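You operate a simulated robot arm through the tools that you are given. There is no shell and no other tool.

Carry out the task below with a simulated robot arm. There is one attempt and no reset: what you move stays moved.

Task
Polish the brass tray, stand the blue cup on it and put one scoop of sugar in the cup.
Fine: white rag and tin scoop go back in their places, lid back on the crock. Set down upright: tin scoop. What is to be rubbed or washed off counts as gone when no trace of it is left.

The check looks at the end state, three seconds after you hand in, the way a careful person would. Anything else that was tipped, shoved, dropped, spilled or broken makes it a failure. A push-on lid holds only when it is set on centred and level and pressed home; a screw cap is set on level and turned clockwise until tight.

Robot
A 7-joint arm with a two-finger parallel gripper, fixed in place. Base frame: the origin is on the floor under the middle of its stand, x ahead of it, y to its left, z up; the work surface is at about z = 88.7. Units: cm, degrees, N and s.
With the tool pointing down near the work surface it reaches from about 24 to 68 cm from the base axis. Its first joint turns from -66.0 to 66.0 degrees. Payload 2.4 kg.
Tool frame: the origin (TCP) lies between the finger pads and is the grasp point; the fingertips stand 3 cm ahead of it; z points along the fingers, y is the line along which they close. Largest opening 9.4 cm; finger width 2.8, thickness 1; the body of the gripper, 5 by 9.6 cm, starts 5.5 cm behind the TCP.
Orientation is that of the tool frame in the base frame, as a unit quaternion [x, y, z, w]. With the fingers straight down and closing along the base's y, the tool's x points along the base's -x, its y along +y and its z along -z.

Tools
- The arm moves only by the tool apply_moves. Its argument "motion" is a list of rows, each an object of numbers (a shift or turn left out is 0, a gripper value left out holds the last): "x", "y", "z": the shift along the base's x, y, z in cm; "ax", "ay", "az": the turn, a rotation vector about the base's x, y, z in degrees; "jaw": the gripper command, from -1 (fully open) to 1 (shut), values between in proportion. In form: [{"x": .., "y": .., "z": .., "ax": .., "ay": .., "az": .., "jaw": ..}, ...]. A call has 1 to 20 rows; each row shifts and turns the commanded pose from where the row before left it. Rows are played at 5 a second. More than 5 cm and 8.6 degrees between two rows, or a gripper value outside its range, and nothing of the call is played. A pose out of reach is approached as far as the arm can. The call stops where the force on the tool passes 90 N (or 10 N more than at its start, if that is more) or the arm is blocked; 0.2 s more then pass. The fingers move at their own pace (about 15.3 cm/s each) and stop on an object; they squeeze with about 39 N. The grip force told is the motor's: it shows also when the fingers shut on nothing. Time passes only in rows, and 0.2 s behind the last, so rows that do not move let the fingers close. It gives the time, the measured TCP pose, the force on the tool (base axes), the opening and the grip force at its end, in the units of the frame above (readings bear some noise), with the torque about the TCP (base axes, N m) and any sound that the robot's microphone picked up, and new pictures: "views" is both (left out), scene, wrist or none.
- Cameras (640 x 400 px; columns grow to the right, rows downward): "scene" is fixed at [4.75, 48.17, 145.06]; the picture's right is [-0.66, -0.76, 0.00], its down [-0.38, 0.33, -0.86] and it looks along [0.65, -0.56, -0.51] (base axes); focal length 251 px, centre (320, 200). "wrist" rides on the gripper at [7.6, 1.4, -10.2] in the tool frame; the picture's right is [-0.18, 0.98, 0.00], its down [-0.75, -0.14, -0.64] and it looks along [-0.63, -0.12, 0.77] (tool axes); focal length 243 px, centre (320, 200). There is no depth. A picture from a camera that has moved, and an enlarged one, comes with that camera's place and axes in the base frame and with its lens.
- enlarge(camera, box): a new picture of the part [left, top, right, bottom] of that camera's present view, enlarged. No time passes.
- hand_in(): hands the job in; it is judged then, once.

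Places have to be worked out from the pictures, the camera data and where the tool is seen. Open the gripper and draw the arm clear of the work before you hand the job in, unless the task says otherwise.

The tools are called after "Request:" by a JSON object that holds its "fn" and its "kwargs". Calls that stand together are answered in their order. apply_moves: Moves the arm, as the interface text tells. Its arguments: {"type":"object","properties":{"motion":{"type":"array","items":{"type":"object","properties":{"x":{"type":"number"},"y":{"type":"number"},"z":{"type":"number"},"ax":{"type":"number"},"ay":{"type":"number"},"az":{"type":"number"},"jaw":{"type":"number"}}}},"views":{"type":"string","enum":["both","scene","wrist","none"]}},"required":["motion"]} The other tools are called the same way: enlarge (camera, box) takes an enlarged picture of a part of a camera's view; hand_in () hands the job in.

At the start:

```text
t: 0.0
position: [28.0, 20.81, 133.62]
tcp_rot: [0.0, 1.0, 0.001, -0.001]
force: [-0.2, 0.0, 0.8]
ft_torque: [-0.01, 0.01, 0.0]
gripper_width: 9.41
grasp_force: 0.0
```

scene: 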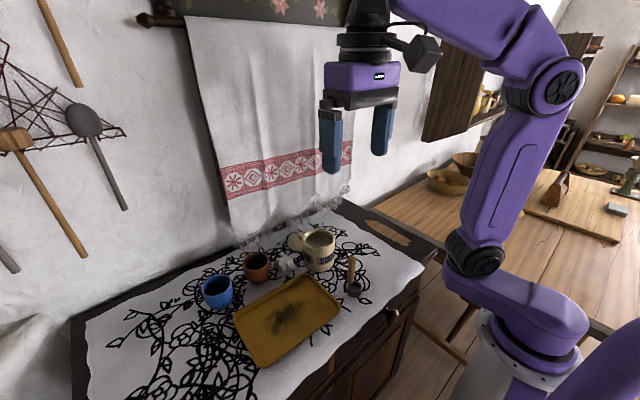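
wrist: 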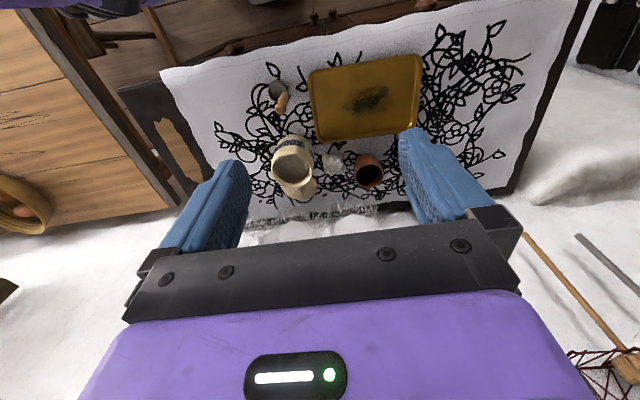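

I begin by looking closer at the objects on the table in both cameras before moving anything.

Request:
{"fn": "enlarge", "kwargs": {"camera": "scene", "box": [190, 210, 390, 370]}}

Request:
{"fn": "enlarge", "kwargs": {"camera": "wrist", "box": [200, 30, 460, 210]}}

```text
2.50 times, centred on (290, 290) of scene
camera zoom: at [4.75, 48.17, 145.06], right [-0.66, -0.76, 0.0], down [-0.38, 0.33, -0.86], along [0.65, -0.56, -0.51], focal length 628 px, centre (395, -25)
```

zoom: 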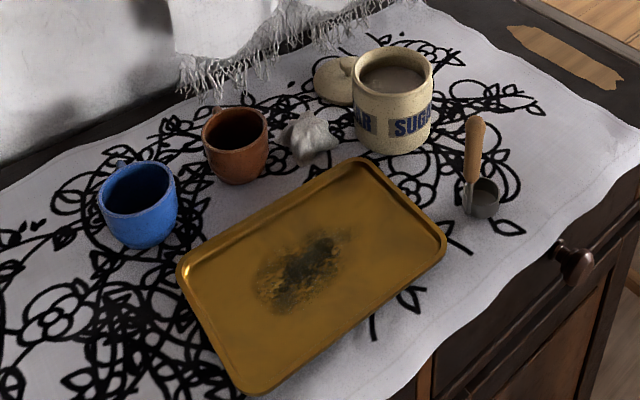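

```text
2.22 times, centred on (330, 120) of wrist
camera zoom: at [20.3, 22.11, 143.9], right [0.18, 0.98, 0.0], down [0.75, -0.14, 0.64], along [0.63, -0.12, -0.77], focal length 539 px, centre (298, 378)
```

zoom: 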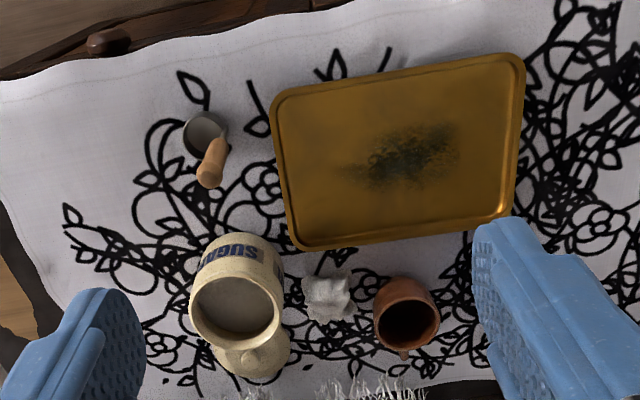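

The rag sits near (52, 20), the lid seems to lie behind the crock near (59, 10), the scoop stands upright near (34, 12) and the tray is centred near (40, 29). I lower the arm to a nearer vantage point for a better look at them.

Request:
{"fn": "apply_moves", "kwargs": {"motion": [{"x": 1.5, "y": -0.5, "z": -3.5}, {"x": 1.5, "y": -0.5, "z": -3.5}, {"x": 1.5, "y": -0.5, "z": -3.5}, {"x": 1.5, "y": -0.5, "z": -3.5}, {"x": 1.5, "y": -0.5, "z": -3.5}, {}], "views": "both"}}

```text
t: 1.4
position: [35.38, 18.47, 116.17]
tcp_rot: [0.0, 1.0, 0.0, 0.0]
force: [-0.6, 0.0, 0.3]
ft_torque: [0.03, 0.01, 0.0]
gripper_width: 9.4
grasp_force: 0.1
camera wrist: at [27.8, 19.69, 126.4], right [0.18, 0.98, 0.0], down [0.75, -0.14, 0.64], along [0.63, -0.12, -0.77], focal length 243 px, centre (320, 200)
```

scene: 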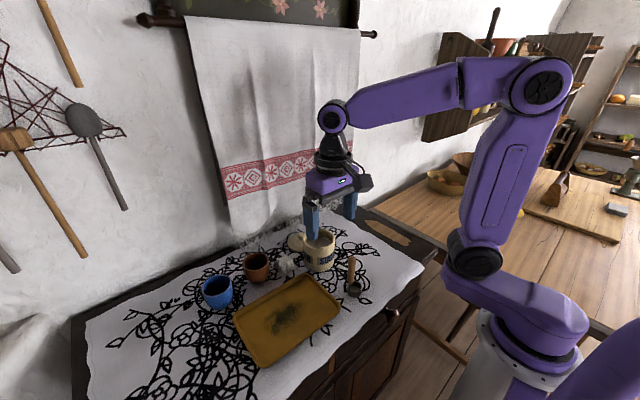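
wrist: 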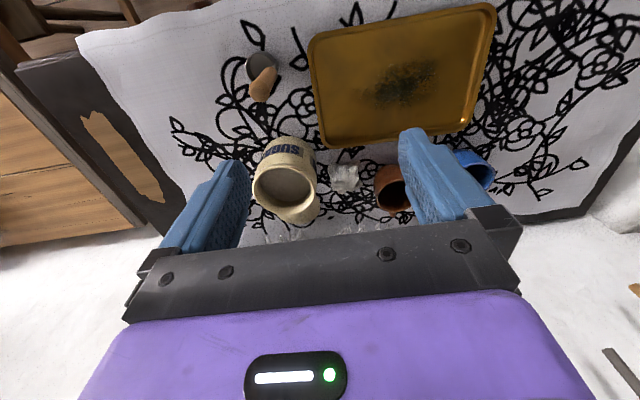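

Request:
{"fn": "enlarge", "kwargs": {"camera": "wrist", "box": [230, 30, 390, 230]}}

Request:
{"fn": "enlarge", "kwargs": {"camera": "scene", "box": [270, 215, 380, 305]}}

```text
2.00 times, centred on (310, 130) of wrist
camera zoom: at [27.8, 19.69, 126.4], right [0.18, 0.98, 0.0], down [0.75, -0.14, 0.64], along [0.63, -0.12, -0.77], focal length 485 px, centre (340, 340)
```

zoom: 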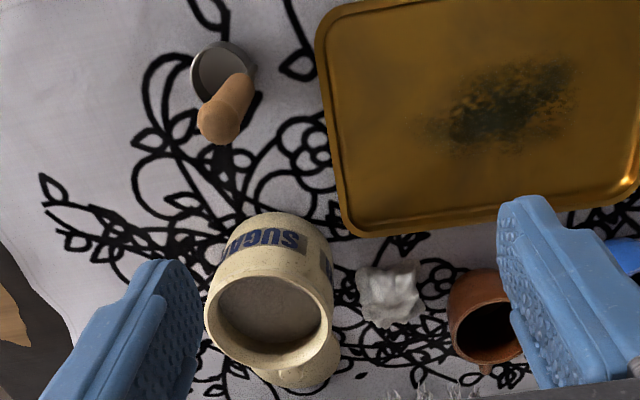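

```text
4.44 times, centred on (325, 260) of scene
camera zoom: at [4.75, 48.17, 145.06], right [-0.66, -0.76, 0.0], down [-0.38, 0.33, -0.86], along [0.65, -0.56, -0.51], focal length 1116 px, centre (298, -67)
```

zoom: 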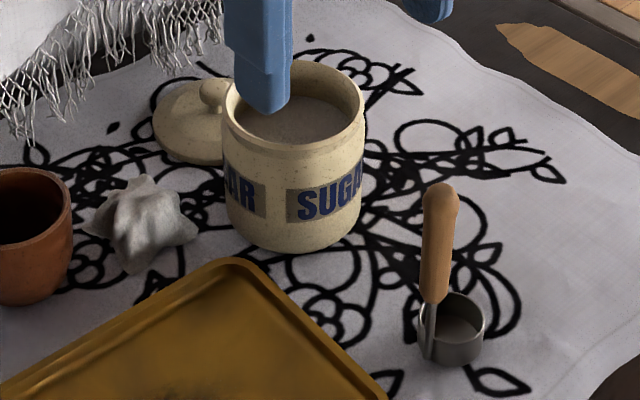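

The crock is open with sugar inside, its lid lies behind it knob up, and the rag is a small crumpled lump at about (52.6, 20.2) between the crock and the terracotta cup. I swing over the rag and turn the gripper 90° so the fingers close along x, clear of its neighbours.

Request:
{"fn": "apply_moves", "kwargs": {"motion": [{"x": 1.43, "y": 0.14, "z": -0.68, "az": 7.5, "jaw": -0.49}, {"x": 1.43, "y": 0.14, "z": -0.68, "az": 7.5}, {"x": 1.43, "y": 0.14, "z": -0.68, "az": 7.5}, {"x": 1.43, "y": 0.14, "z": -0.68, "az": 7.5}, {"x": 1.43, "y": 0.14, "z": -0.68, "az": 7.5}, {"x": 1.43, "y": 0.14, "z": -0.68, "az": 7.5}, {"x": 1.43, "y": 0.14, "z": -0.68, "az": 7.5}, {"x": 1.43, "y": 0.14, "z": -0.68, "az": 7.5}, {"x": 1.43, "y": 0.14, "z": -0.68, "az": 7.5}, {"x": 1.43, "y": 0.14, "z": -0.68, "az": 7.5}, {"x": 1.43, "y": 0.14, "z": -0.68, "az": 7.5}, {"x": 1.43, "y": 0.14, "z": -0.68, "az": 7.5}, {}], "views": "both"}}

```text
t: 4.2
position: [52.6, 19.98, 107.81]
tcp_rot: [0.708, -0.706, 0.0, 0.0]
force: [-0.3, -0.3, 0.5]
ft_torque: [0.02, -0.01, -0.02]
gripper_width: 7.04
grasp_force: 0.0
camera wrist: at [51.13, 12.19, 118.14], right [-0.98, 0.18, 0.0], down [0.14, 0.75, 0.64], along [0.12, 0.63, -0.77], focal length 243 px, centre (320, 200)
```

scene: 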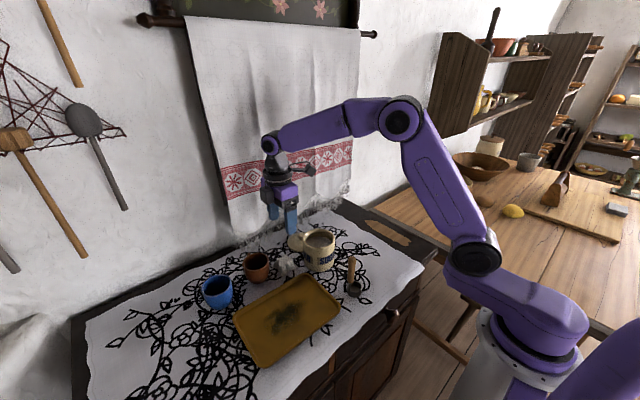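
wrist: 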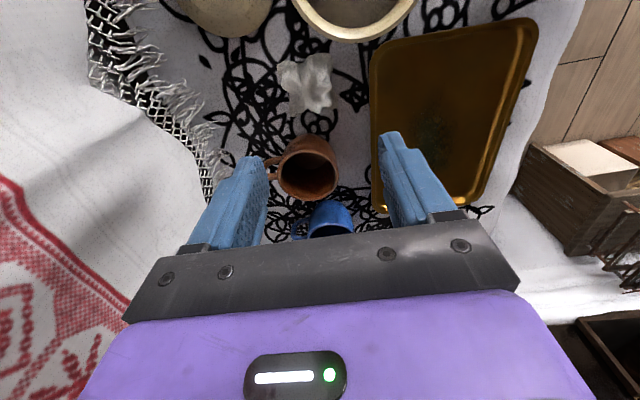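

Request:
{"fn": "enlarge", "kwargs": {"camera": "wrist", "box": [240, 20, 400, 120]}}

Request:
{"fn": "enlarge", "kwargs": {"camera": "scene", "box": [230, 190, 350, 290]}}

```text
4.00 times, centred on (320, 70) of wrist
camera zoom: at [51.13, 12.19, 118.14], right [-0.98, 0.18, 0.0], down [0.14, 0.75, 0.64], along [0.12, 0.63, -0.77], focal length 970 px, centre (320, 720)
```

zoom: 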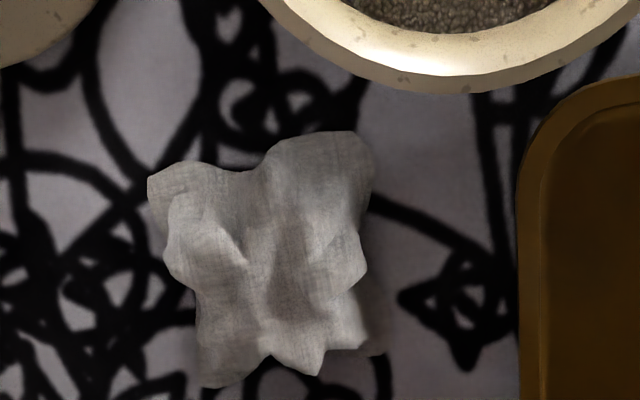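

```text
4.00 times, centred on (290, 240) of scene
camera zoom: at [4.75, 48.17, 145.06], right [-0.66, -0.76, 0.0], down [-0.38, 0.33, -0.86], along [0.65, -0.56, -0.51], focal length 1005 px, centre (440, 40)
```

zoom: 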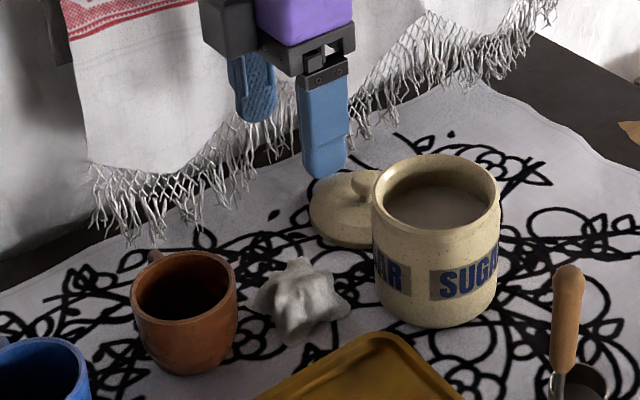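

Rag now triangulated at about (53.5, 19.5), some 5.5 × 6 cm and roughly 3 cm high. I open slightly wider and descend over it with the fingertips just off the cloth.

Request:
{"fn": "apply_moves", "kwargs": {"motion": [{"x": 0.9, "y": -0.5, "z": -2.0, "jaw": -0.64}, {"z": -3.0}, {"z": -3.0}, {"z": -2.5}, {"z": -2.0}, {"z": -1.5}, {"z": -1.0}, {}], "views": "both"}}

```text
t: 6.0
position: [53.43, 19.45, 92.93]
tcp_rot: [0.708, -0.707, 0.001, 0.001]
force: [-0.1, -0.5, 1.0]
ft_torque: [-0.02, -0.01, -0.02]
gripper_width: 7.75
grasp_force: 0.0
camera wrist: at [52.03, 11.71, 103.16], right [-0.98, 0.18, 0.0], down [0.14, 0.75, 0.64], along [0.12, 0.63, -0.77], focal length 243 px, centre (320, 200)
```

scene: 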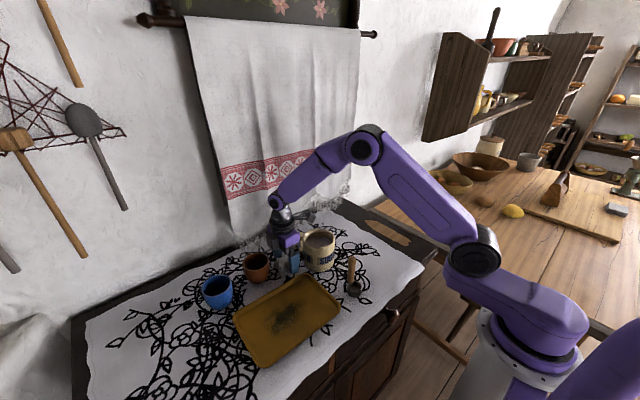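
wrist: 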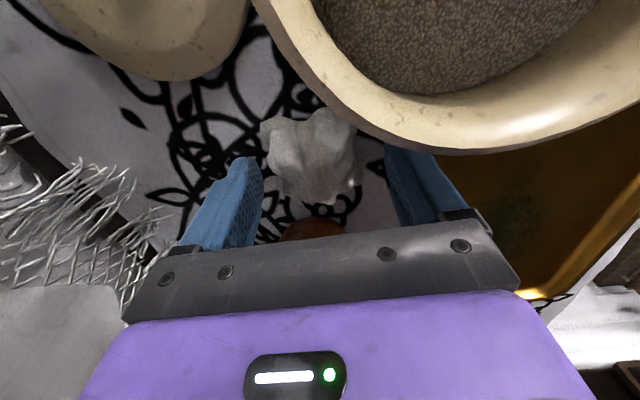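

The rag lies between the fingers, its centre about 0.5 cm further in +x. I nudge over, go down a touch and close on it.

Request:
{"fn": "apply_moves", "kwargs": {"motion": [{"x": 0.5, "z": -0.2}, {"z": -0.2}, {"jaw": -0.2}, {"jaw": 0.2}, {"jaw": 0.6}, {"jaw": 1.0}, {}, {}, {}], "views": "both"}}

```text
t: 8.0
position: [54.01, 19.48, 92.59]
tcp_rot: [-0.707, 0.707, 0.0, 0.001]
force: [1.6, 0.2, 18.0]
ft_torque: [0.02, 0.01, 0.04]
gripper_width: 4.87
grasp_force: 38.6
camera wrist: at [52.57, 11.73, 102.83], right [-0.98, 0.18, 0.0], down [0.14, 0.75, 0.64], along [0.12, 0.63, -0.77], focal length 243 px, centre (320, 200)
```

scene: 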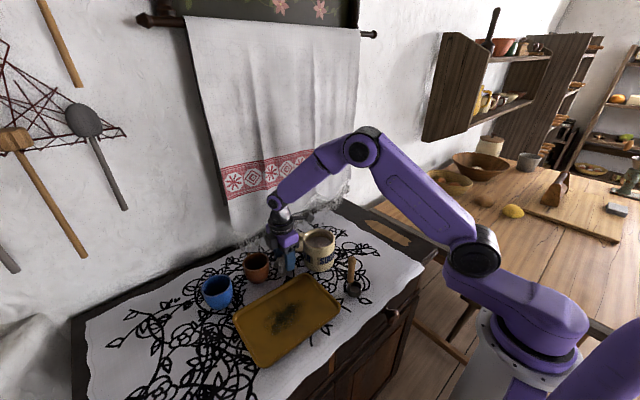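
wrist: 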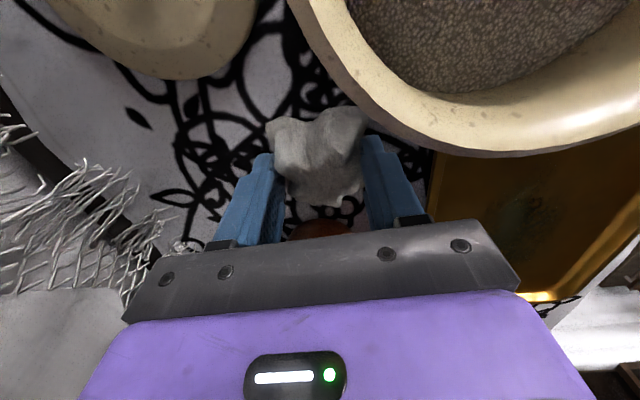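

The rag is gripped (width 4.9 cm, 39 N). I lift it straight up and check it comes along.

Request:
{"fn": "apply_moves", "kwargs": {"motion": [{"z": 1.0}, {"z": 2.0}, {"z": 2.5}, {"z": 2.5}, {}], "views": "both"}}

Request:
{"fn": "enlarge", "kwargs": {"camera": "scene", "box": [220, 200, 360, 370]}}

```text
t: 9.2
position: [54.04, 19.3, 100.37]
tcp_rot: [0.707, -0.707, 0.0, 0.001]
force: [-0.8, -0.4, 0.4]
ft_torque: [0.0, -0.02, -0.03]
gripper_width: 4.87
grasp_force: 38.6
camera wrist: at [52.57, 11.59, 110.77], right [-0.98, 0.18, 0.0], down [0.14, 0.75, 0.64], along [0.12, 0.63, -0.77], focal length 243 px, centre (320, 200)
```

scene: 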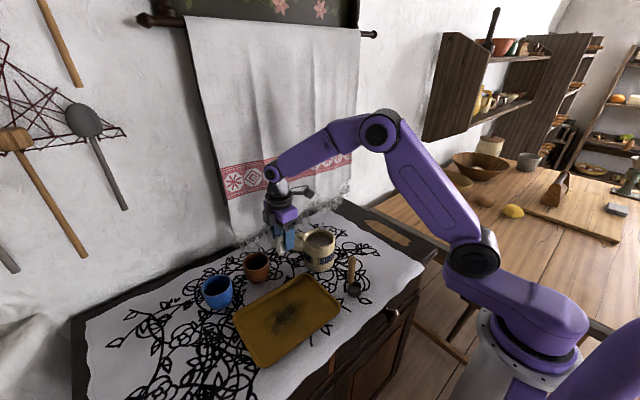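
wrist: 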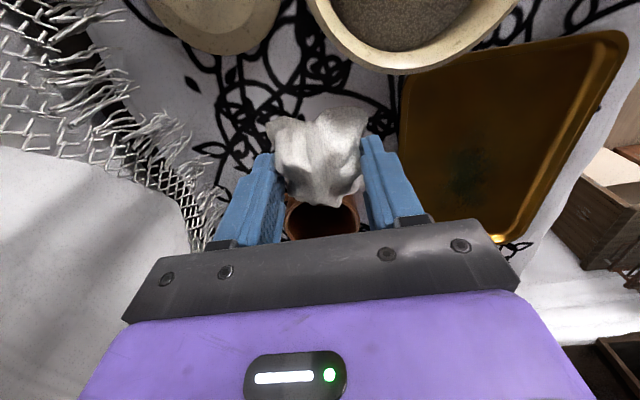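

```text
2.35 times, centred on (290, 285) of scene
camera zoom: at [4.75, 48.17, 145.06], right [-0.66, -0.76, 0.0], down [-0.38, 0.33, -0.86], along [0.65, -0.56, -0.51], focal length 591 px, centre (391, 0)
```

zoom: 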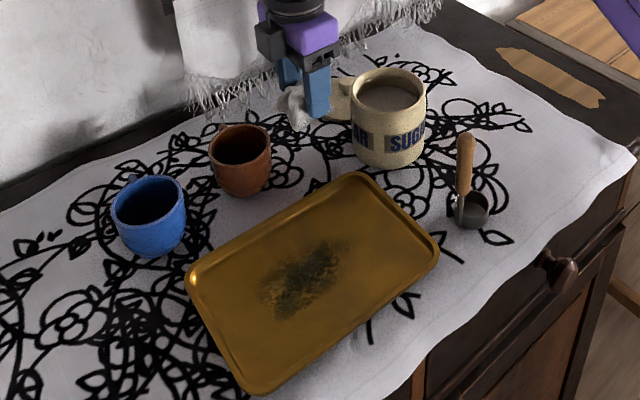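

The rag is held firmly. The stain spans roughly x 36–42.5, y 23.5–35 on the tray, so I carry the rag in −x first (clear of the terracotta cup), then over the stain and lower to just above the tray.

Request:
{"fn": "apply_moves", "kwargs": {"motion": [{"x": -3.0, "z": 0.7}, {"x": -3.0, "z": 0.5}, {"x": -3.0, "y": 1.0}, {"x": -2.5, "y": 2.5}, {"x": -2.0, "y": 2.5}, {"x": -0.7, "y": 2.5}, {"y": 1.0, "z": -1.5}, {"z": -2.0}, {"z": -2.0}, {"z": -1.0}, {}], "views": "both"}}

```text
t: 11.6
position: [39.8, 29.09, 95.02]
tcp_rot: [0.707, -0.707, 0.0, 0.0]
force: [-0.9, 0.3, -0.3]
ft_torque: [0.01, 0.0, 0.02]
gripper_width: 4.86
grasp_force: 39.1
camera wrist: at [38.39, 21.24, 105.44], right [-0.98, 0.18, 0.0], down [0.14, 0.75, 0.64], along [0.12, 0.63, -0.77], focal length 243 px, centre (320, 200)
```

scene: 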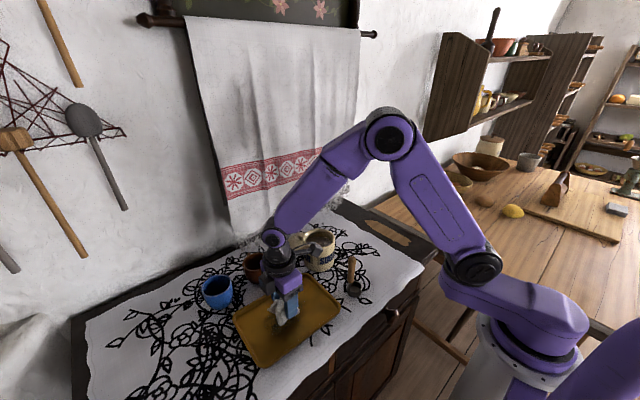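
wrist: 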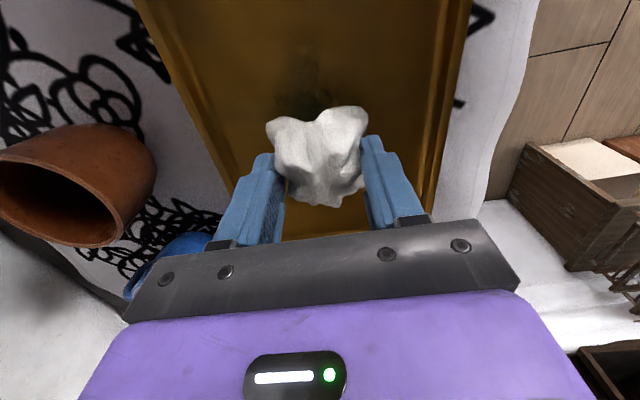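

Over the stain with the rag a couple of cm above the tray; I lower slowly to find contact.

Request:
{"fn": "apply_moves", "kwargs": {"motion": [{"z": -0.5}, {"z": -0.5}, {"z": -0.4}, {"z": -0.3}, {}], "views": "none"}}

```text
t: 12.8
position: [39.78, 29.01, 93.64]
tcp_rot: [-0.707, 0.708, 0.001, 0.0]
force: [0.2, -1.1, -1.1]
ft_torque: [0.01, 0.01, 0.0]
gripper_width: 4.86
grasp_force: 38.4
```

Request:
{"fn": "apply_moves", "kwargs": {"motion": [{"z": -0.3}, {"z": -0.2}, {"z": -0.1}, {}], "views": "none"}}

```text
t: 13.8
position: [39.76, 29.07, 93.02]
tcp_rot: [-0.706, 0.708, 0.0, 0.0]
force: [0.0, -1.1, 6.0]
ft_torque: [-0.03, 0.07, 0.01]
gripper_width: 4.87
grasp_force: 39.2
```

Contact at z ≈ 93.0 with about 6 N. I press slightly more and do a first pair of gentle strokes along y to see how the stain and the tray respond.

Request:
{"fn": "apply_moves", "kwargs": {"motion": [{"z": -0.1}, {"y": 1.0}, {"y": 1.0}, {"y": 1.0}, {"y": 1.0}, {"y": -1.0}, {"y": -1.0}, {"y": -1.0}, {"y": -1.0}, {"y": -1.0}, {"y": -1.0}, {"y": -1.0}, {"y": -1.0}, {}], "views": "both"}}

Request:
{"fn": "enlarge", "kwargs": {"camera": "scene", "box": [220, 220, 360, 370]}}

```text
t: 16.8
position: [39.92, 25.14, 92.89]
tcp_rot: [0.707, -0.707, 0.001, -0.002]
force: [-0.2, 10.4, 28.3]
ft_torque: [0.31, 0.11, -0.04]
gripper_width: 4.87
grasp_force: 39.3
camera wrist: at [38.46, 17.29, 103.2], right [-0.98, 0.18, 0.0], down [0.14, 0.75, 0.64], along [0.12, 0.63, -0.76], focal length 243 px, centre (320, 200)
```

scene: 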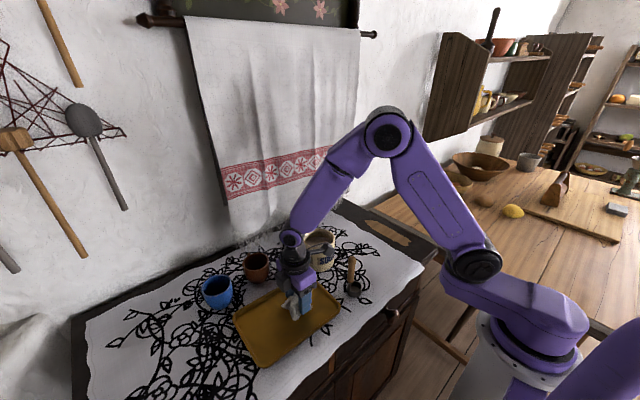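
wrist: 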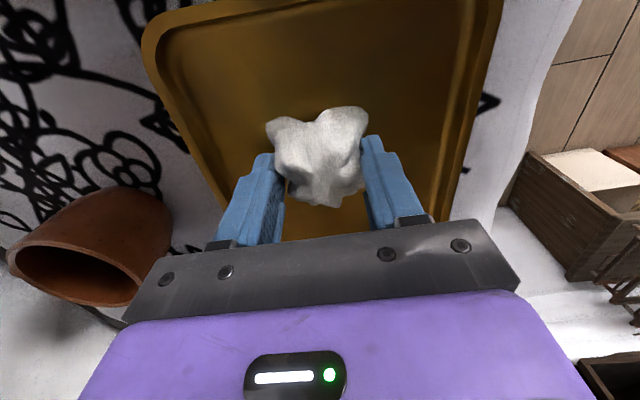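

```text
2.67 times, centred on (290, 295) of scene
camera zoom: at [4.71, 48.17, 145.06], right [-0.66, -0.76, 0.0], down [-0.38, 0.33, -0.86], along [0.65, -0.56, -0.51], focal length 670 px, centre (400, -53)
```

zoom: 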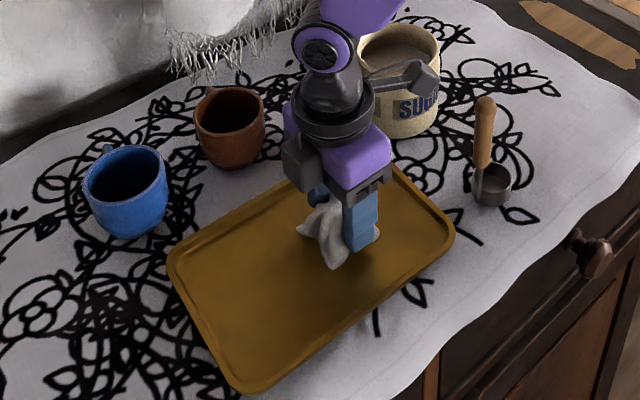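

The stain comes off in the swept band; contact is a bit firm (28 N), so I ease up slightly and make further strokes at x ≈ 38 and x ≈ 41.8, covering the whole stain area.

Request:
{"fn": "apply_moves", "kwargs": {"motion": [{"z": 0.12}, {"x": -1.0}, {"x": -0.9, "y": -0.5}, {"y": 1.0}, {"y": 1.0}, {"y": 1.0}, {"y": 1.0}, {"y": 1.0}, {"y": 1.0}, {"y": 1.0}, {"y": 1.0}, {"y": 1.0}, {"x": 1.0}, {"x": 1.0}, {"x": 1.0}, {"x": 0.8}, {}], "views": "none"}}

```text
t: 20.4
position: [41.78, 33.45, 92.92]
tcp_rot: [-0.706, 0.708, 0.0, 0.0]
force: [-2.7, 0.1, 7.1]
ft_torque: [0.07, 0.09, 0.0]
gripper_width: 4.85
grasp_force: 39.5
```

Contact is now a gentle 7 N. I stroke back along x ≈ 41.8, then come through the middle again.

Request:
{"fn": "apply_moves", "kwargs": {"motion": [{"z": -0.05, "y": -1.0}, {"y": -1.0}, {"y": -1.0}, {"y": -1.0}, {"y": -1.0}, {"y": -1.0}, {"y": -1.0}, {"y": -1.0}, {"y": -1.0}, {"x": -1.0}, {"x": -1.0, "y": 1.0}, {"y": 1.0}, {"y": 1.0}, {"y": 1.0}, {"y": 1.0}, {"y": 1.0}, {"y": 1.0}, {"y": 1.0}, {}], "views": "none"}}

Request:
{"fn": "apply_moves", "kwargs": {"motion": [{"z": 1.0}, {"z": 2.5}, {"z": 2.5}, {"z": 3.0, "y": -3.0, "x": 1.0}, {"z": 2.0, "y": -4.0, "x": 2.0}, {"y": -4.0, "x": 2.5}, {"x": 3.0, "y": -2.0}, {}], "views": "both"}}

Request:
{"fn": "enlarge", "kwargs": {"camera": "scene", "box": [220, 220, 360, 370]}}

```text
t: 24.4
position: [39.7, 32.8, 92.96]
tcp_rot: [-0.707, 0.707, 0.0, 0.0]
force: [-0.5, -3.6, 10.9]
ft_torque: [-0.09, 0.02, 0.04]
gripper_width: 4.85
grasp_force: 39.2
```

```text
t: 26.2
position: [48.08, 19.42, 103.98]
tcp_rot: [-0.707, 0.707, 0.001, 0.001]
force: [-0.9, 0.5, -0.5]
ft_torque: [0.0, 0.02, 0.04]
gripper_width: 4.87
grasp_force: 39.7
camera wrist: at [46.66, 11.72, 114.36], right [-0.98, 0.18, 0.0], down [0.14, 0.75, 0.64], along [0.12, 0.63, -0.77], focal length 243 px, centre (320, 200)
```

scene: 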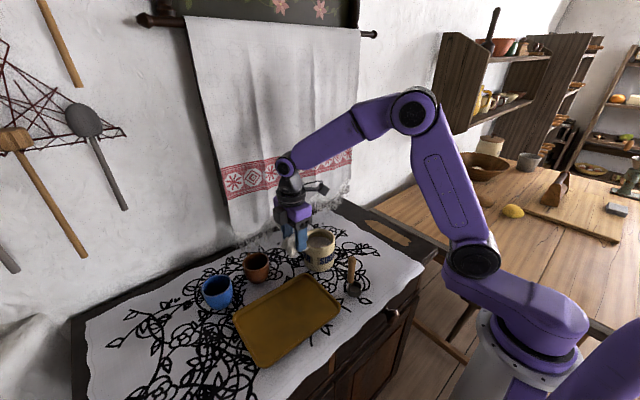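
wrist: 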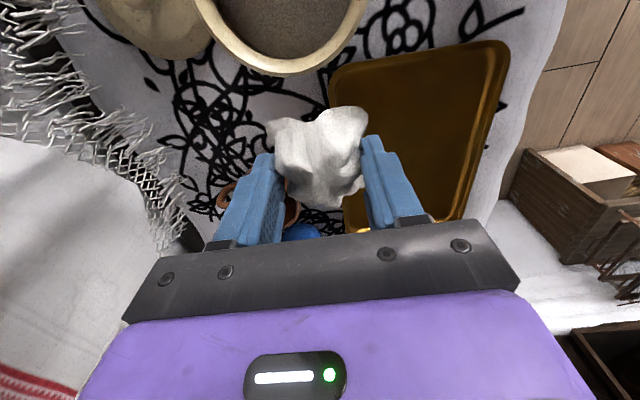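

```text
2.67 times, centred on (290, 295) of scene
camera zoom: at [4.75, 48.17, 145.06], right [-0.66, -0.76, 0.0], down [-0.38, 0.33, -0.86], along [0.65, -0.56, -0.51], focal length 670 px, centre (400, -53)
```

zoom: 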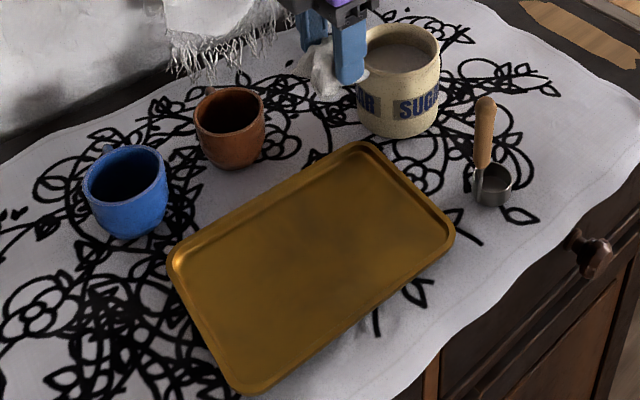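

The stain looks gone; I zoom in closely on the tray from the scene camera to check for any faint residue before putting the rag back.

Request:
{"fn": "enlarge", "kwargs": {"camera": "scene", "box": [255, 280, 315, 340]}}

Request:
{"fn": "enlarge", "kwargs": {"camera": "scene", "box": [230, 270, 345, 370]}}

Request:
{"fn": "enlarge", "kwargs": {"camera": "wrist", "box": [320, 30, 520, 240]}}

```text
6.67 times, centred on (285, 310) of scene
camera zoom: at [4.75, 48.17, 145.06], right [-0.66, -0.76, 0.0], down [-0.38, 0.33, -0.86], along [0.65, -0.56, -0.51], focal length 1674 px, centre (553, -533)
```

zoom: 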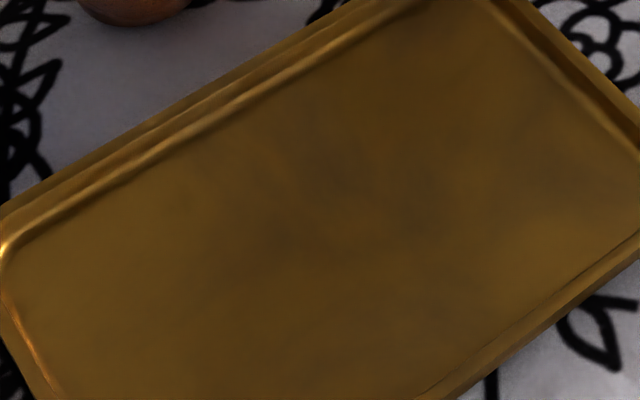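

```text
4.00 times, centred on (288, 320) of scene
camera zoom: at [4.75, 48.17, 145.06], right [-0.66, -0.76, 0.0], down [-0.38, 0.33, -0.86], along [0.65, -0.56, -0.51], focal length 1005 px, centre (450, -280)
```

zoom: 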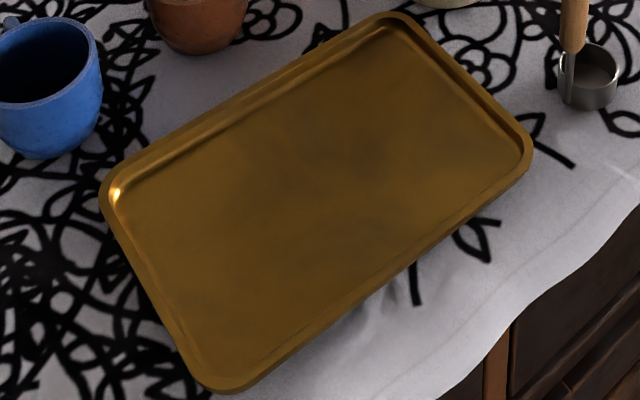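

```text
1.90 times, centred on (420, 135) of wrist
camera zoom: at [46.66, 11.72, 114.36], right [-0.98, 0.18, 0.0], down [0.14, 0.75, 0.64], along [0.12, 0.63, -0.77], focal length 462 px, centre (130, 324)
```

zoom: 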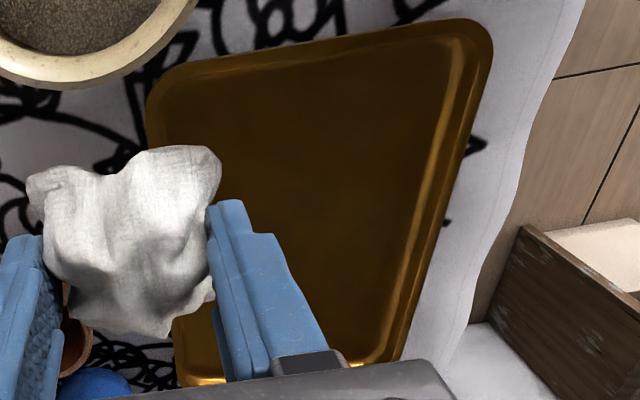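

Nearly spotless, but a very faint dark haze in the middle could be residue or a reflection. While I still hold the rag, I do a second full set of passes to be sure.

Request:
{"fn": "apply_moves", "kwargs": {"motion": [{"x": -3.5, "y": 1.0}, {"x": -3.5, "y": 1.5}, {"x": -3.5, "y": 2.0}, {"z": -3.0}, {"z": -3.0}, {"z": -2.5}, {"z": -1.5}, {"z": -0.6}, {"z": -0.3}, {}], "views": "none"}}

```text
t: 28.4
position: [37.7, 24.05, 93.11]
tcp_rot: [0.708, -0.707, -0.001, -0.001]
force: [1.2, 0.4, -1.0]
ft_torque: [0.02, -0.03, 0.01]
gripper_width: 4.87
grasp_force: 39.4
```

Request:
{"fn": "apply_moves", "kwargs": {"motion": [{"z": -0.15}, {"y": 1.0, "z": -0.08}, {"y": 1.0}, {"y": 1.0}, {"y": 1.0}, {"y": 1.0}, {"y": 1.0}, {"y": 1.0}, {"y": 1.0}, {"y": 1.0}, {"y": 1.0}, {"x": 0.7}, {"x": 0.7}, {"y": -1.0}, {"y": -1.0}, {"y": -1.0}, {"y": -1.0}, {"y": -1.0}, {}], "views": "none"}}

Request:
{"fn": "apply_moves", "kwargs": {"motion": [{"y": -1.0}, {"y": -1.0}, {"y": -1.0}, {"y": -1.0}, {"y": -1.0}, {"x": 0.7}, {"x": 0.7}, {"y": 1.0}, {"y": 1.0}, {"y": 1.0}, {"y": 1.0}, {"y": 1.0}, {"y": 1.0}, {"y": 1.0}, {"y": 1.0}, {"y": 1.0}, {"y": 1.0}, {"x": 0.7}, {"x": 0.7}, {}], "views": "none"}}

Request:
{"fn": "apply_moves", "kwargs": {"motion": [{"y": -1.0}, {"y": -1.0}, {"y": -1.0}, {"y": -1.0}, {"y": -1.0}, {"y": -1.0}, {"y": -1.0}, {"y": -1.0}, {"y": -1.0}, {"y": -1.0}, {}], "views": "none"}}

```text
t: 32.4
position: [39.13, 29.08, 92.92]
tcp_rot: [-0.707, 0.707, 0.0, 0.002]
force: [0.7, 10.7, 27.9]
ft_torque: [0.36, 0.18, 0.01]
gripper_width: 4.87
grasp_force: 39.1
```

```text
t: 36.6
position: [41.95, 34.34, 92.75]
tcp_rot: [0.708, -0.707, -0.001, -0.003]
force: [-10.5, 7.3, 26.3]
ft_torque: [0.2, 0.57, -0.11]
gripper_width: 4.87
grasp_force: 39.2
```

```text
t: 39.0
position: [42.0, 24.02, 92.91]
tcp_rot: [0.707, -0.707, 0.0, -0.001]
force: [0.2, 10.4, 28.6]
ft_torque: [0.26, 0.15, -0.06]
gripper_width: 4.87
grasp_force: 39.0
```

Second set done with firm contact. I lift off and hover near the rag's place, then inspect the tray again.

Request:
{"fn": "apply_moves", "kwargs": {"motion": [{"z": 1.0}, {"z": 2.5}, {"z": 2.5}, {"z": 3.0}, {"x": 3.0, "y": -1.0, "z": 1.0}, {"x": 3.0, "y": -2.0}, {"x": 3.0, "y": -1.0}, {"x": 3.0, "y": -0.6}, {}], "views": "both"}}

Request:
{"fn": "enlarge", "kwargs": {"camera": "scene", "box": [230, 270, 345, 370]}}

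Request:
{"fn": "enlarge", "kwargs": {"camera": "wrist", "box": [380, 0, 620, 250]}}

```text
t: 41.0
position: [54.05, 19.62, 102.89]
tcp_rot: [0.707, -0.707, 0.001, 0.0]
force: [0.2, -0.3, -0.1]
ft_torque: [-0.01, 0.0, 0.02]
gripper_width: 4.88
grasp_force: 38.7
camera wrist: at [52.59, 11.72, 113.11], right [-0.98, 0.18, 0.0], down [0.14, 0.75, 0.64], along [0.12, 0.63, -0.77], focal length 243 px, centre (320, 200)
```

scene: 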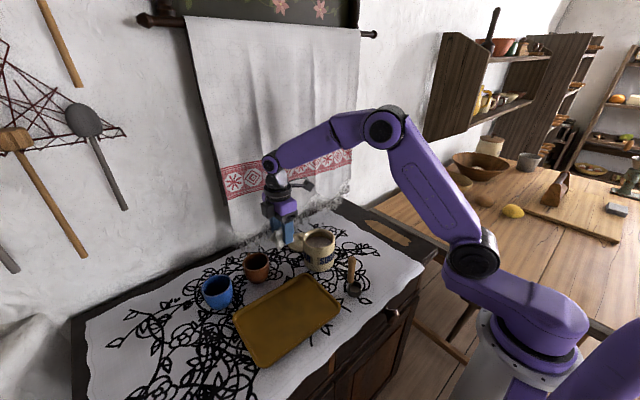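
wrist: 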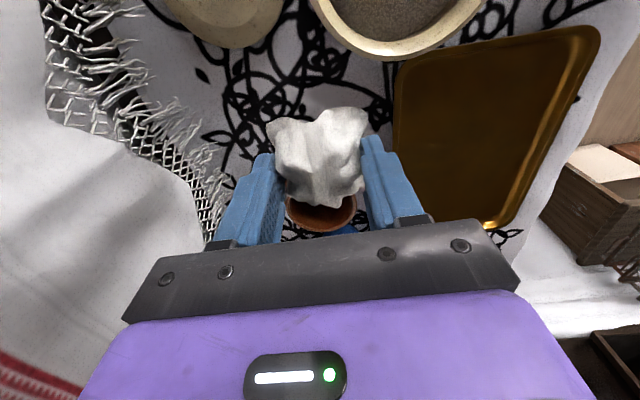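

```text
4.00 times, centred on (288, 320) of scene
camera zoom: at [4.75, 48.17, 145.06], right [-0.66, -0.76, 0.0], down [-0.38, 0.33, -0.86], along [0.65, -0.56, -0.51], focal length 1005 px, centre (450, -280)
```

zoom: 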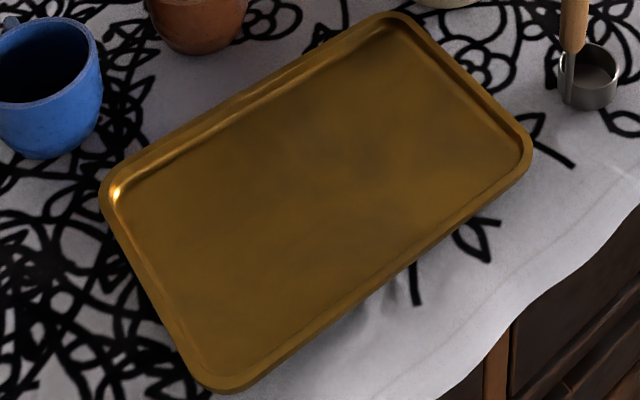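

```text
1.60 times, centred on (500, 125) of wrist
camera zoom: at [52.59, 11.72, 113.11], right [-0.98, 0.18, 0.0], down [0.14, 0.75, 0.64], along [0.12, 0.63, -0.77], focal length 388 px, centre (32, 320)
```

zoom: 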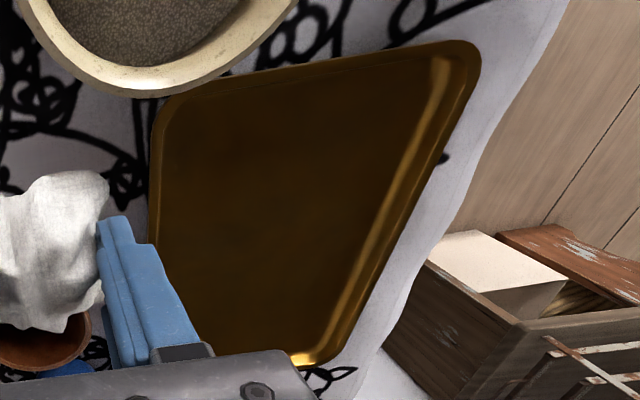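

The haze shifts with the arm's position, so it is just reflection and the tray is clean. I lower the rag back onto its original spot and release it.

Request:
{"fn": "apply_moves", "kwargs": {"motion": [{"y": -0.12, "z": -3.0}, {"z": -3.0}, {"z": -2.5}, {"z": -1.0}, {"z": -0.4}, {"z": -0.2}, {}], "views": "wrist"}}

```text
t: 42.6
position: [54.05, 19.31, 92.58]
tcp_rot: [-0.707, 0.707, -0.001, 0.0]
force: [0.8, 0.0, -0.6]
ft_torque: [0.01, 0.0, 0.01]
gripper_width: 4.86
grasp_force: 38.8
camera wrist: at [52.56, 11.53, 102.91], right [-0.98, 0.18, 0.0], down [0.14, 0.75, 0.64], along [0.12, 0.63, -0.77], focal length 243 px, centre (320, 200)
```

wrist: 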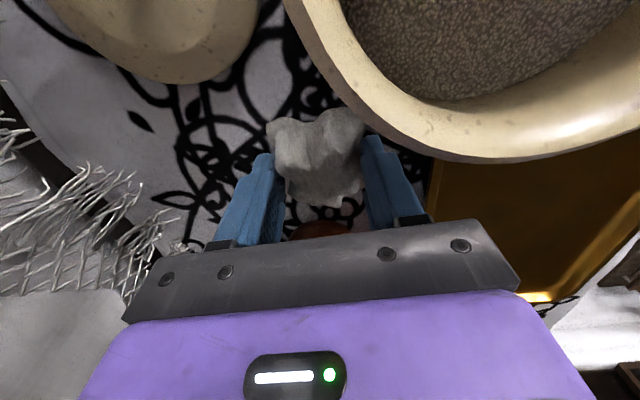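

Essentially at the pick-up pose but not quite touching; I lower a hair more and open the fingers gently.

Request:
{"fn": "apply_moves", "kwargs": {"motion": [{"y": 0.15, "z": -0.12}, {}, {"jaw": 0.0}, {"jaw": -0.3}, {"jaw": -0.62}, {}, {}], "views": "wrist"}}

```text
t: 44.2
position: [53.99, 19.39, 92.53]
tcp_rot: [0.708, -0.707, 0.0, 0.001]
force: [0.1, 0.4, 0.3]
ft_torque: [-0.03, -0.01, -0.02]
gripper_width: 7.62
grasp_force: 0.1
camera wrist: at [52.56, 11.69, 102.83], right [-0.98, 0.18, 0.0], down [0.14, 0.75, 0.64], along [0.12, 0.63, -0.77], focal length 243 px, centre (320, 200)
```

wrist: 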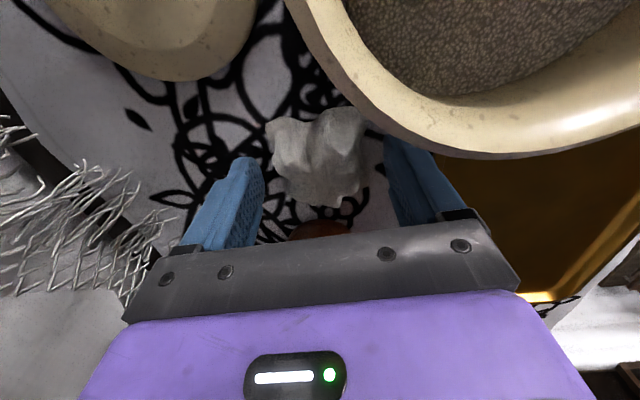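

The rag is back on its spot. I rise clear and turn the gripper back to its original yaw while moving toward the blue cup for a closer look at it and its handle.

Request:
{"fn": "apply_moves", "kwargs": {"motion": [{"z": 2.0}, {"z": 3.0}, {"z": 4.0}, {"z": 4.0}, {"z": 2.0, "x": -0.7, "y": 1.4, "az": -7.5}, {"z": 1.0, "x": -0.7, "y": 1.4, "az": -7.5}, {"x": -0.7, "y": 1.4, "az": -7.5}, {"x": -0.7, "y": 1.4, "az": -7.5}, {"x": -0.7, "y": 1.4, "az": -7.5}, {"x": -0.7, "y": 1.4, "az": -7.5}, {"x": -0.7, "y": 1.4, "az": -7.5}, {"x": -0.7, "y": 1.4, "az": -7.5}, {"x": -0.7, "y": 1.4, "az": -7.5}, {"x": -0.7, "y": 1.4, "az": -7.5}, {"x": -0.7, "y": 1.4, "az": -7.5}, {"x": -0.7, "y": 1.4, "az": -7.5, "jaw": -1}, {}], "views": "both"}}

Request:
{"fn": "enlarge", "kwargs": {"camera": "scene", "box": [190, 220, 370, 370]}}

```text
t: 47.8
position: [45.4, 36.3, 108.64]
tcp_rot: [0.001, 1.0, 0.001, -0.001]
force: [-0.6, 0.0, 0.5]
ft_torque: [0.02, 0.0, 0.0]
gripper_width: 9.41
grasp_force: 0.1
camera wrist: at [37.79, 37.69, 118.93], right [0.19, 0.98, 0.0], down [0.75, -0.14, 0.64], along [0.63, -0.12, -0.77], focal length 243 px, centre (320, 200)
```

scene: 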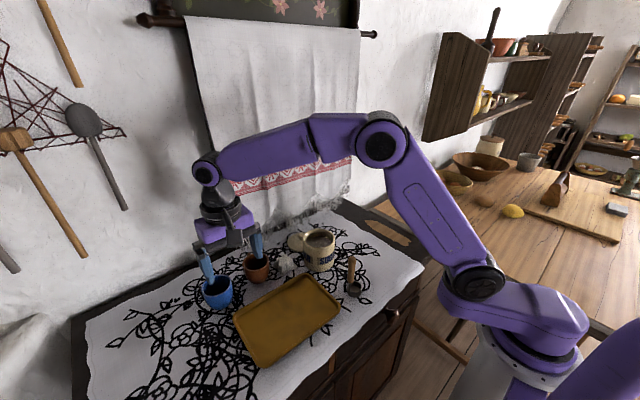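
wrist: 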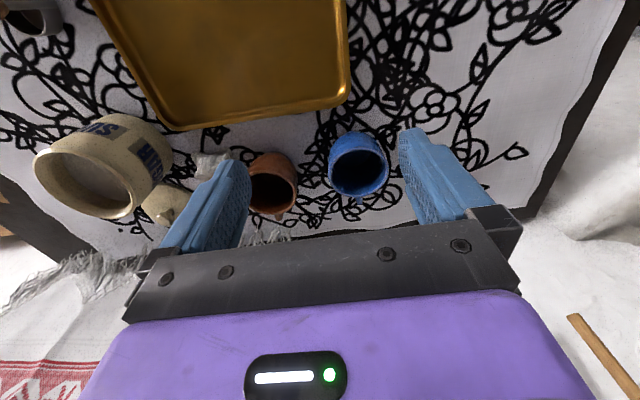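

```text
2.67 times, centred on (280, 295) of scene
camera zoom: at [4.75, 48.17, 145.06], right [-0.66, -0.76, 0.0], down [-0.38, 0.33, -0.86], along [0.65, -0.56, -0.51], focal length 670 px, centre (427, -53)
```

zoom: 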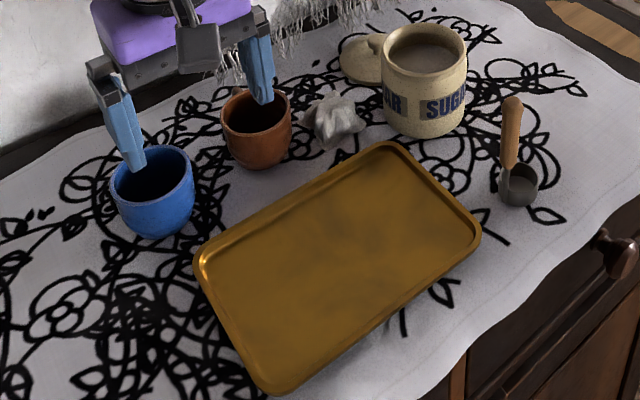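

Request:
{"fn": "enlarge", "kwargs": {"camera": "wrist", "box": [300, 110, 420, 220]}}

Request:
{"fn": "enlarge", "kwargs": {"camera": "scene", "box": [190, 260, 250, 320]}}

Request:
{"fn": "enlarge", "kwargs": {"camera": "scene", "box": [235, 275, 340, 365]}}

```text
3.64 times, centred on (360, 165) of wrist
camera zoom: at [37.79, 37.69, 118.93], right [0.19, 0.98, 0.0], down [0.75, -0.14, 0.64], along [0.63, -0.12, -0.77], focal length 882 px, centre (174, 327)
```

zoom: 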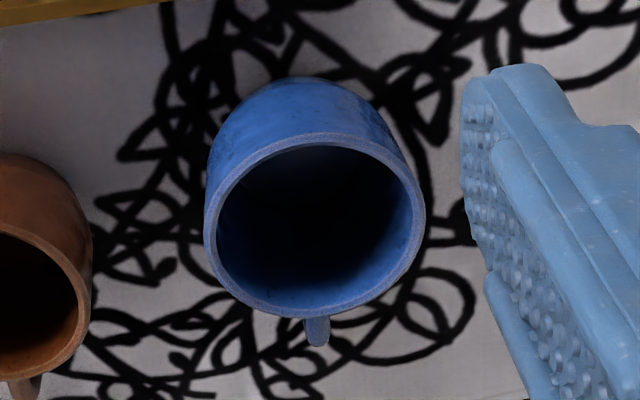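

```text
6.67 times, centred on (220, 290) of scene
camera zoom: at [4.75, 48.17, 145.06], right [-0.66, -0.76, 0.0], down [-0.38, 0.33, -0.86], along [0.65, -0.56, -0.51], focal length 1674 px, centre (987, -400)
```

zoom: 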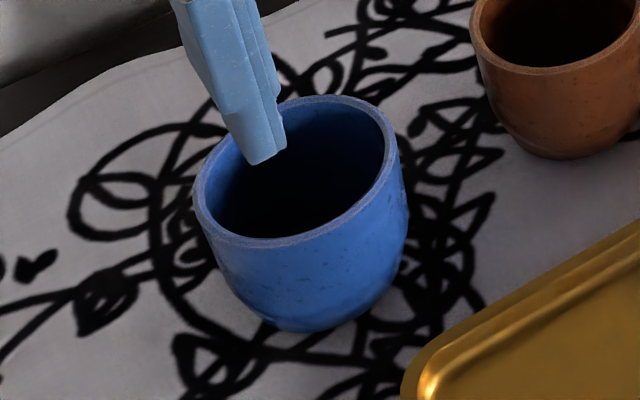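

```text
4.44 times, centred on (288, 320) of scene
camera zoom: at [4.75, 48.17, 145.06], right [-0.66, -0.76, 0.0], down [-0.38, 0.33, -0.86], along [0.65, -0.56, -0.51], focal length 1116 px, centre (464, -333)
```

zoom: 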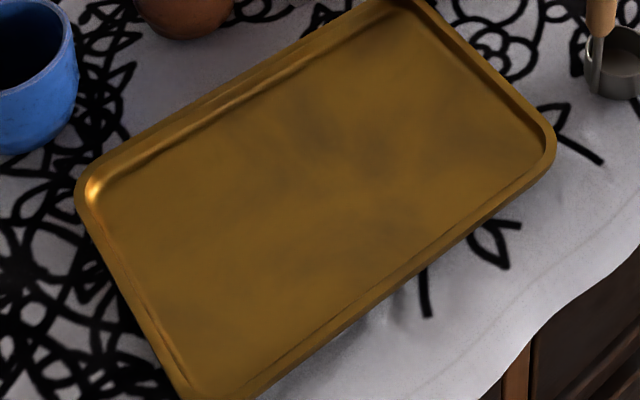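

The tray is spotless. The blue cup's rim centre triangulates to about (53.9, 39.3, 95.4), diameter ~7.3 cm, handle on the +x side, so closing along y is right. I move above it and check alignment.

Request:
{"fn": "apply_moves", "kwargs": {"motion": [{"x": 2.8, "y": 1.0, "z": -1.0}, {"x": 2.8, "y": 1.0, "z": -1.0}, {"x": 2.8, "y": 1.0, "z": -1.5}, {"z": -1.0}, {}], "views": "both"}}

Request:
{"fn": "enlarge", "kwargs": {"camera": "scene", "box": [180, 230, 280, 330]}}

```text
t: 49.0
position: [53.91, 39.14, 103.95]
tcp_rot: [0.0, 1.0, 0.0, 0.0]
force: [-0.7, 0.2, -0.5]
ft_torque: [-0.01, -0.02, 0.0]
gripper_width: 9.42
grasp_force: 0.0
camera wrist: at [46.23, 40.44, 114.3], right [0.18, 0.98, 0.0], down [0.75, -0.14, 0.64], along [0.63, -0.12, -0.77], focal length 243 px, centre (320, 200)
```

scene: 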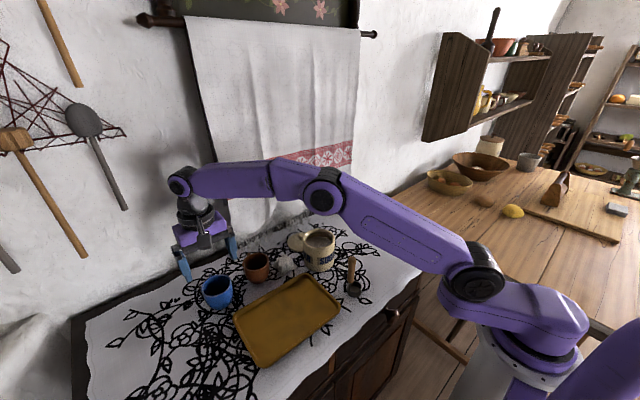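
wrist: 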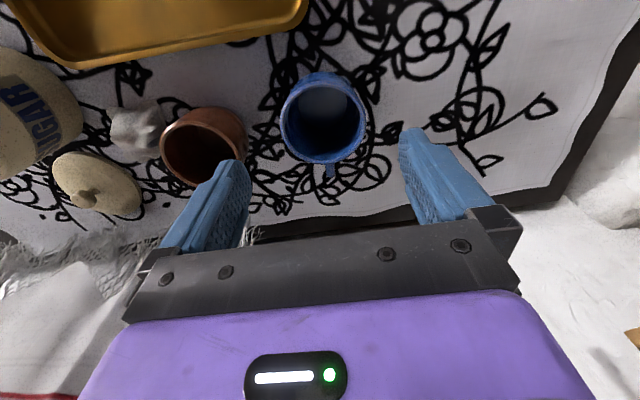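

```text
4.00 times, centred on (230, 280) of scene
camera zoom: at [4.75, 48.17, 145.06], right [-0.66, -0.76, 0.0], down [-0.38, 0.33, -0.86], along [0.65, -0.56, -0.51], focal length 1005 px, centre (680, -120)
```

zoom: 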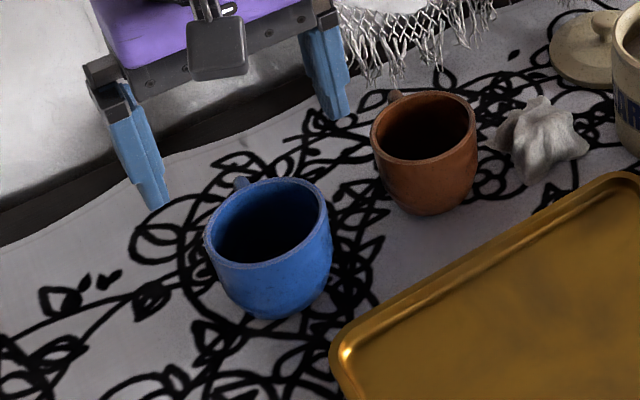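

The TCP axis projects to (321, 123) at rim height and the rim centre shows at (323, 122), so alignment is within 0.2 cm. I descend around the cup.

Request:
{"fn": "apply_moves", "kwargs": {"motion": [{"y": 0.1, "z": -2.5}, {"z": -2.5}, {"z": -2.0}, {"z": -1.5}, {"z": -1.2}, {"z": -0.8}, {}], "views": "both"}}

Request:
{"fn": "enlarge", "kwargs": {"camera": "scene", "box": [180, 230, 280, 330]}}

```text
t: 50.6
position: [53.87, 39.29, 93.37]
tcp_rot: [0.0, 1.0, 0.0, 0.0]
force: [-0.1, 0.5, 0.0]
ft_torque: [0.01, -0.02, -0.02]
gripper_width: 9.37
grasp_force: 0.0
camera wrist: at [46.24, 40.68, 103.82], right [0.18, 0.98, 0.0], down [0.75, -0.14, 0.64], along [0.63, -0.12, -0.77], focal length 243 px, centre (320, 200)
```

scene: 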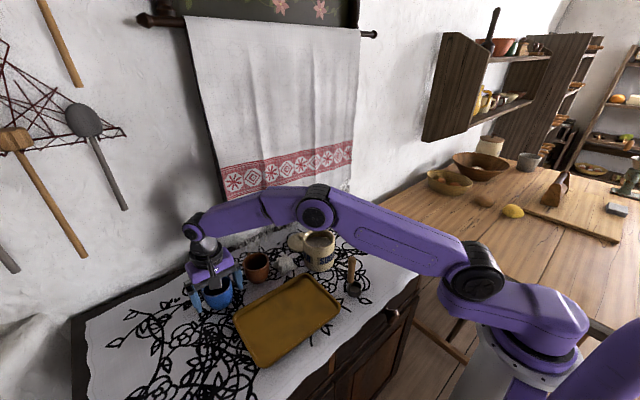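
wrist: 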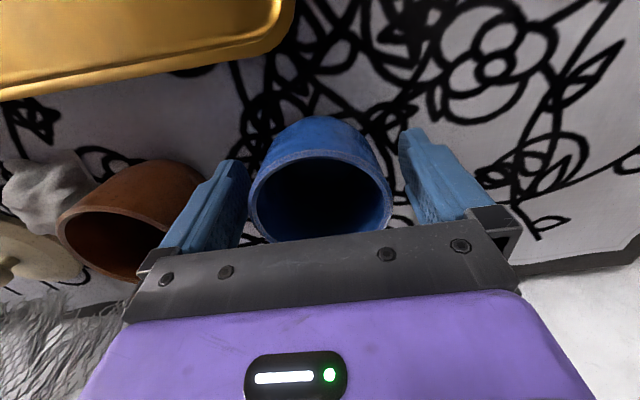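

```text
4.00 times, centred on (230, 280) of scene
camera zoom: at [4.75, 48.17, 145.06], right [-0.66, -0.76, 0.0], down [-0.38, 0.33, -0.86], along [0.65, -0.56, -0.51], focal length 1005 px, centre (680, -120)
```

zoom: 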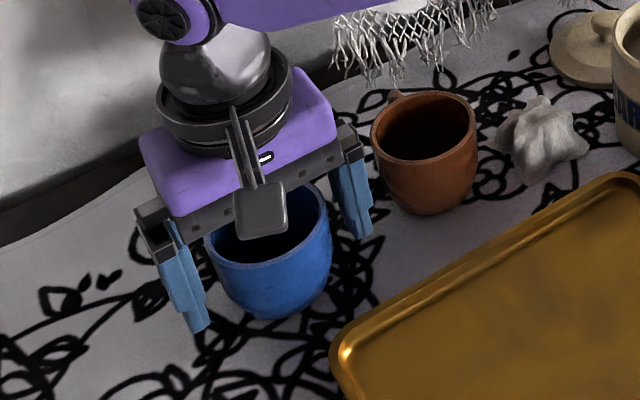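

Fingers straddle the cup evenly without contact. I close on it.

Request:
{"fn": "apply_moves", "kwargs": {"motion": [{"jaw": -0.75}, {"jaw": -0.65}, {"jaw": -0.55}, {"jaw": -0.4}, {"jaw": 0.2}, {"jaw": 1.0}, {}, {}], "views": "wrist"}}

```text
t: 52.4
position: [53.93, 39.39, 93.62]
tcp_rot: [0.0, 1.0, 0.0, -0.001]
force: [0.5, -1.1, 1.0]
ft_torque: [-0.02, -0.01, -0.01]
gripper_width: 7.22
grasp_force: 38.9
camera wrist: at [46.24, 40.68, 103.85], right [0.18, 0.98, 0.0], down [0.75, -0.14, 0.64], along [0.63, -0.12, -0.77], focal length 243 px, centre (320, 200)
```

wrist: 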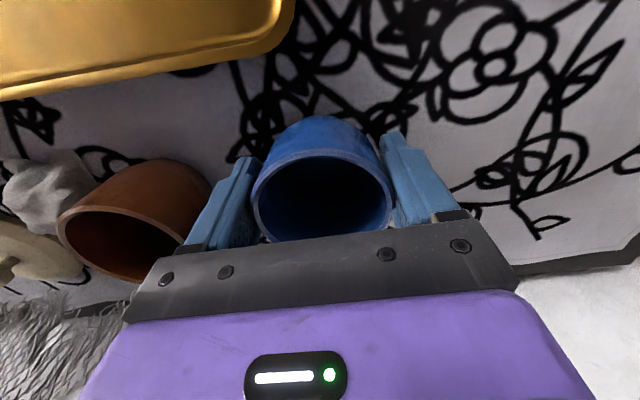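

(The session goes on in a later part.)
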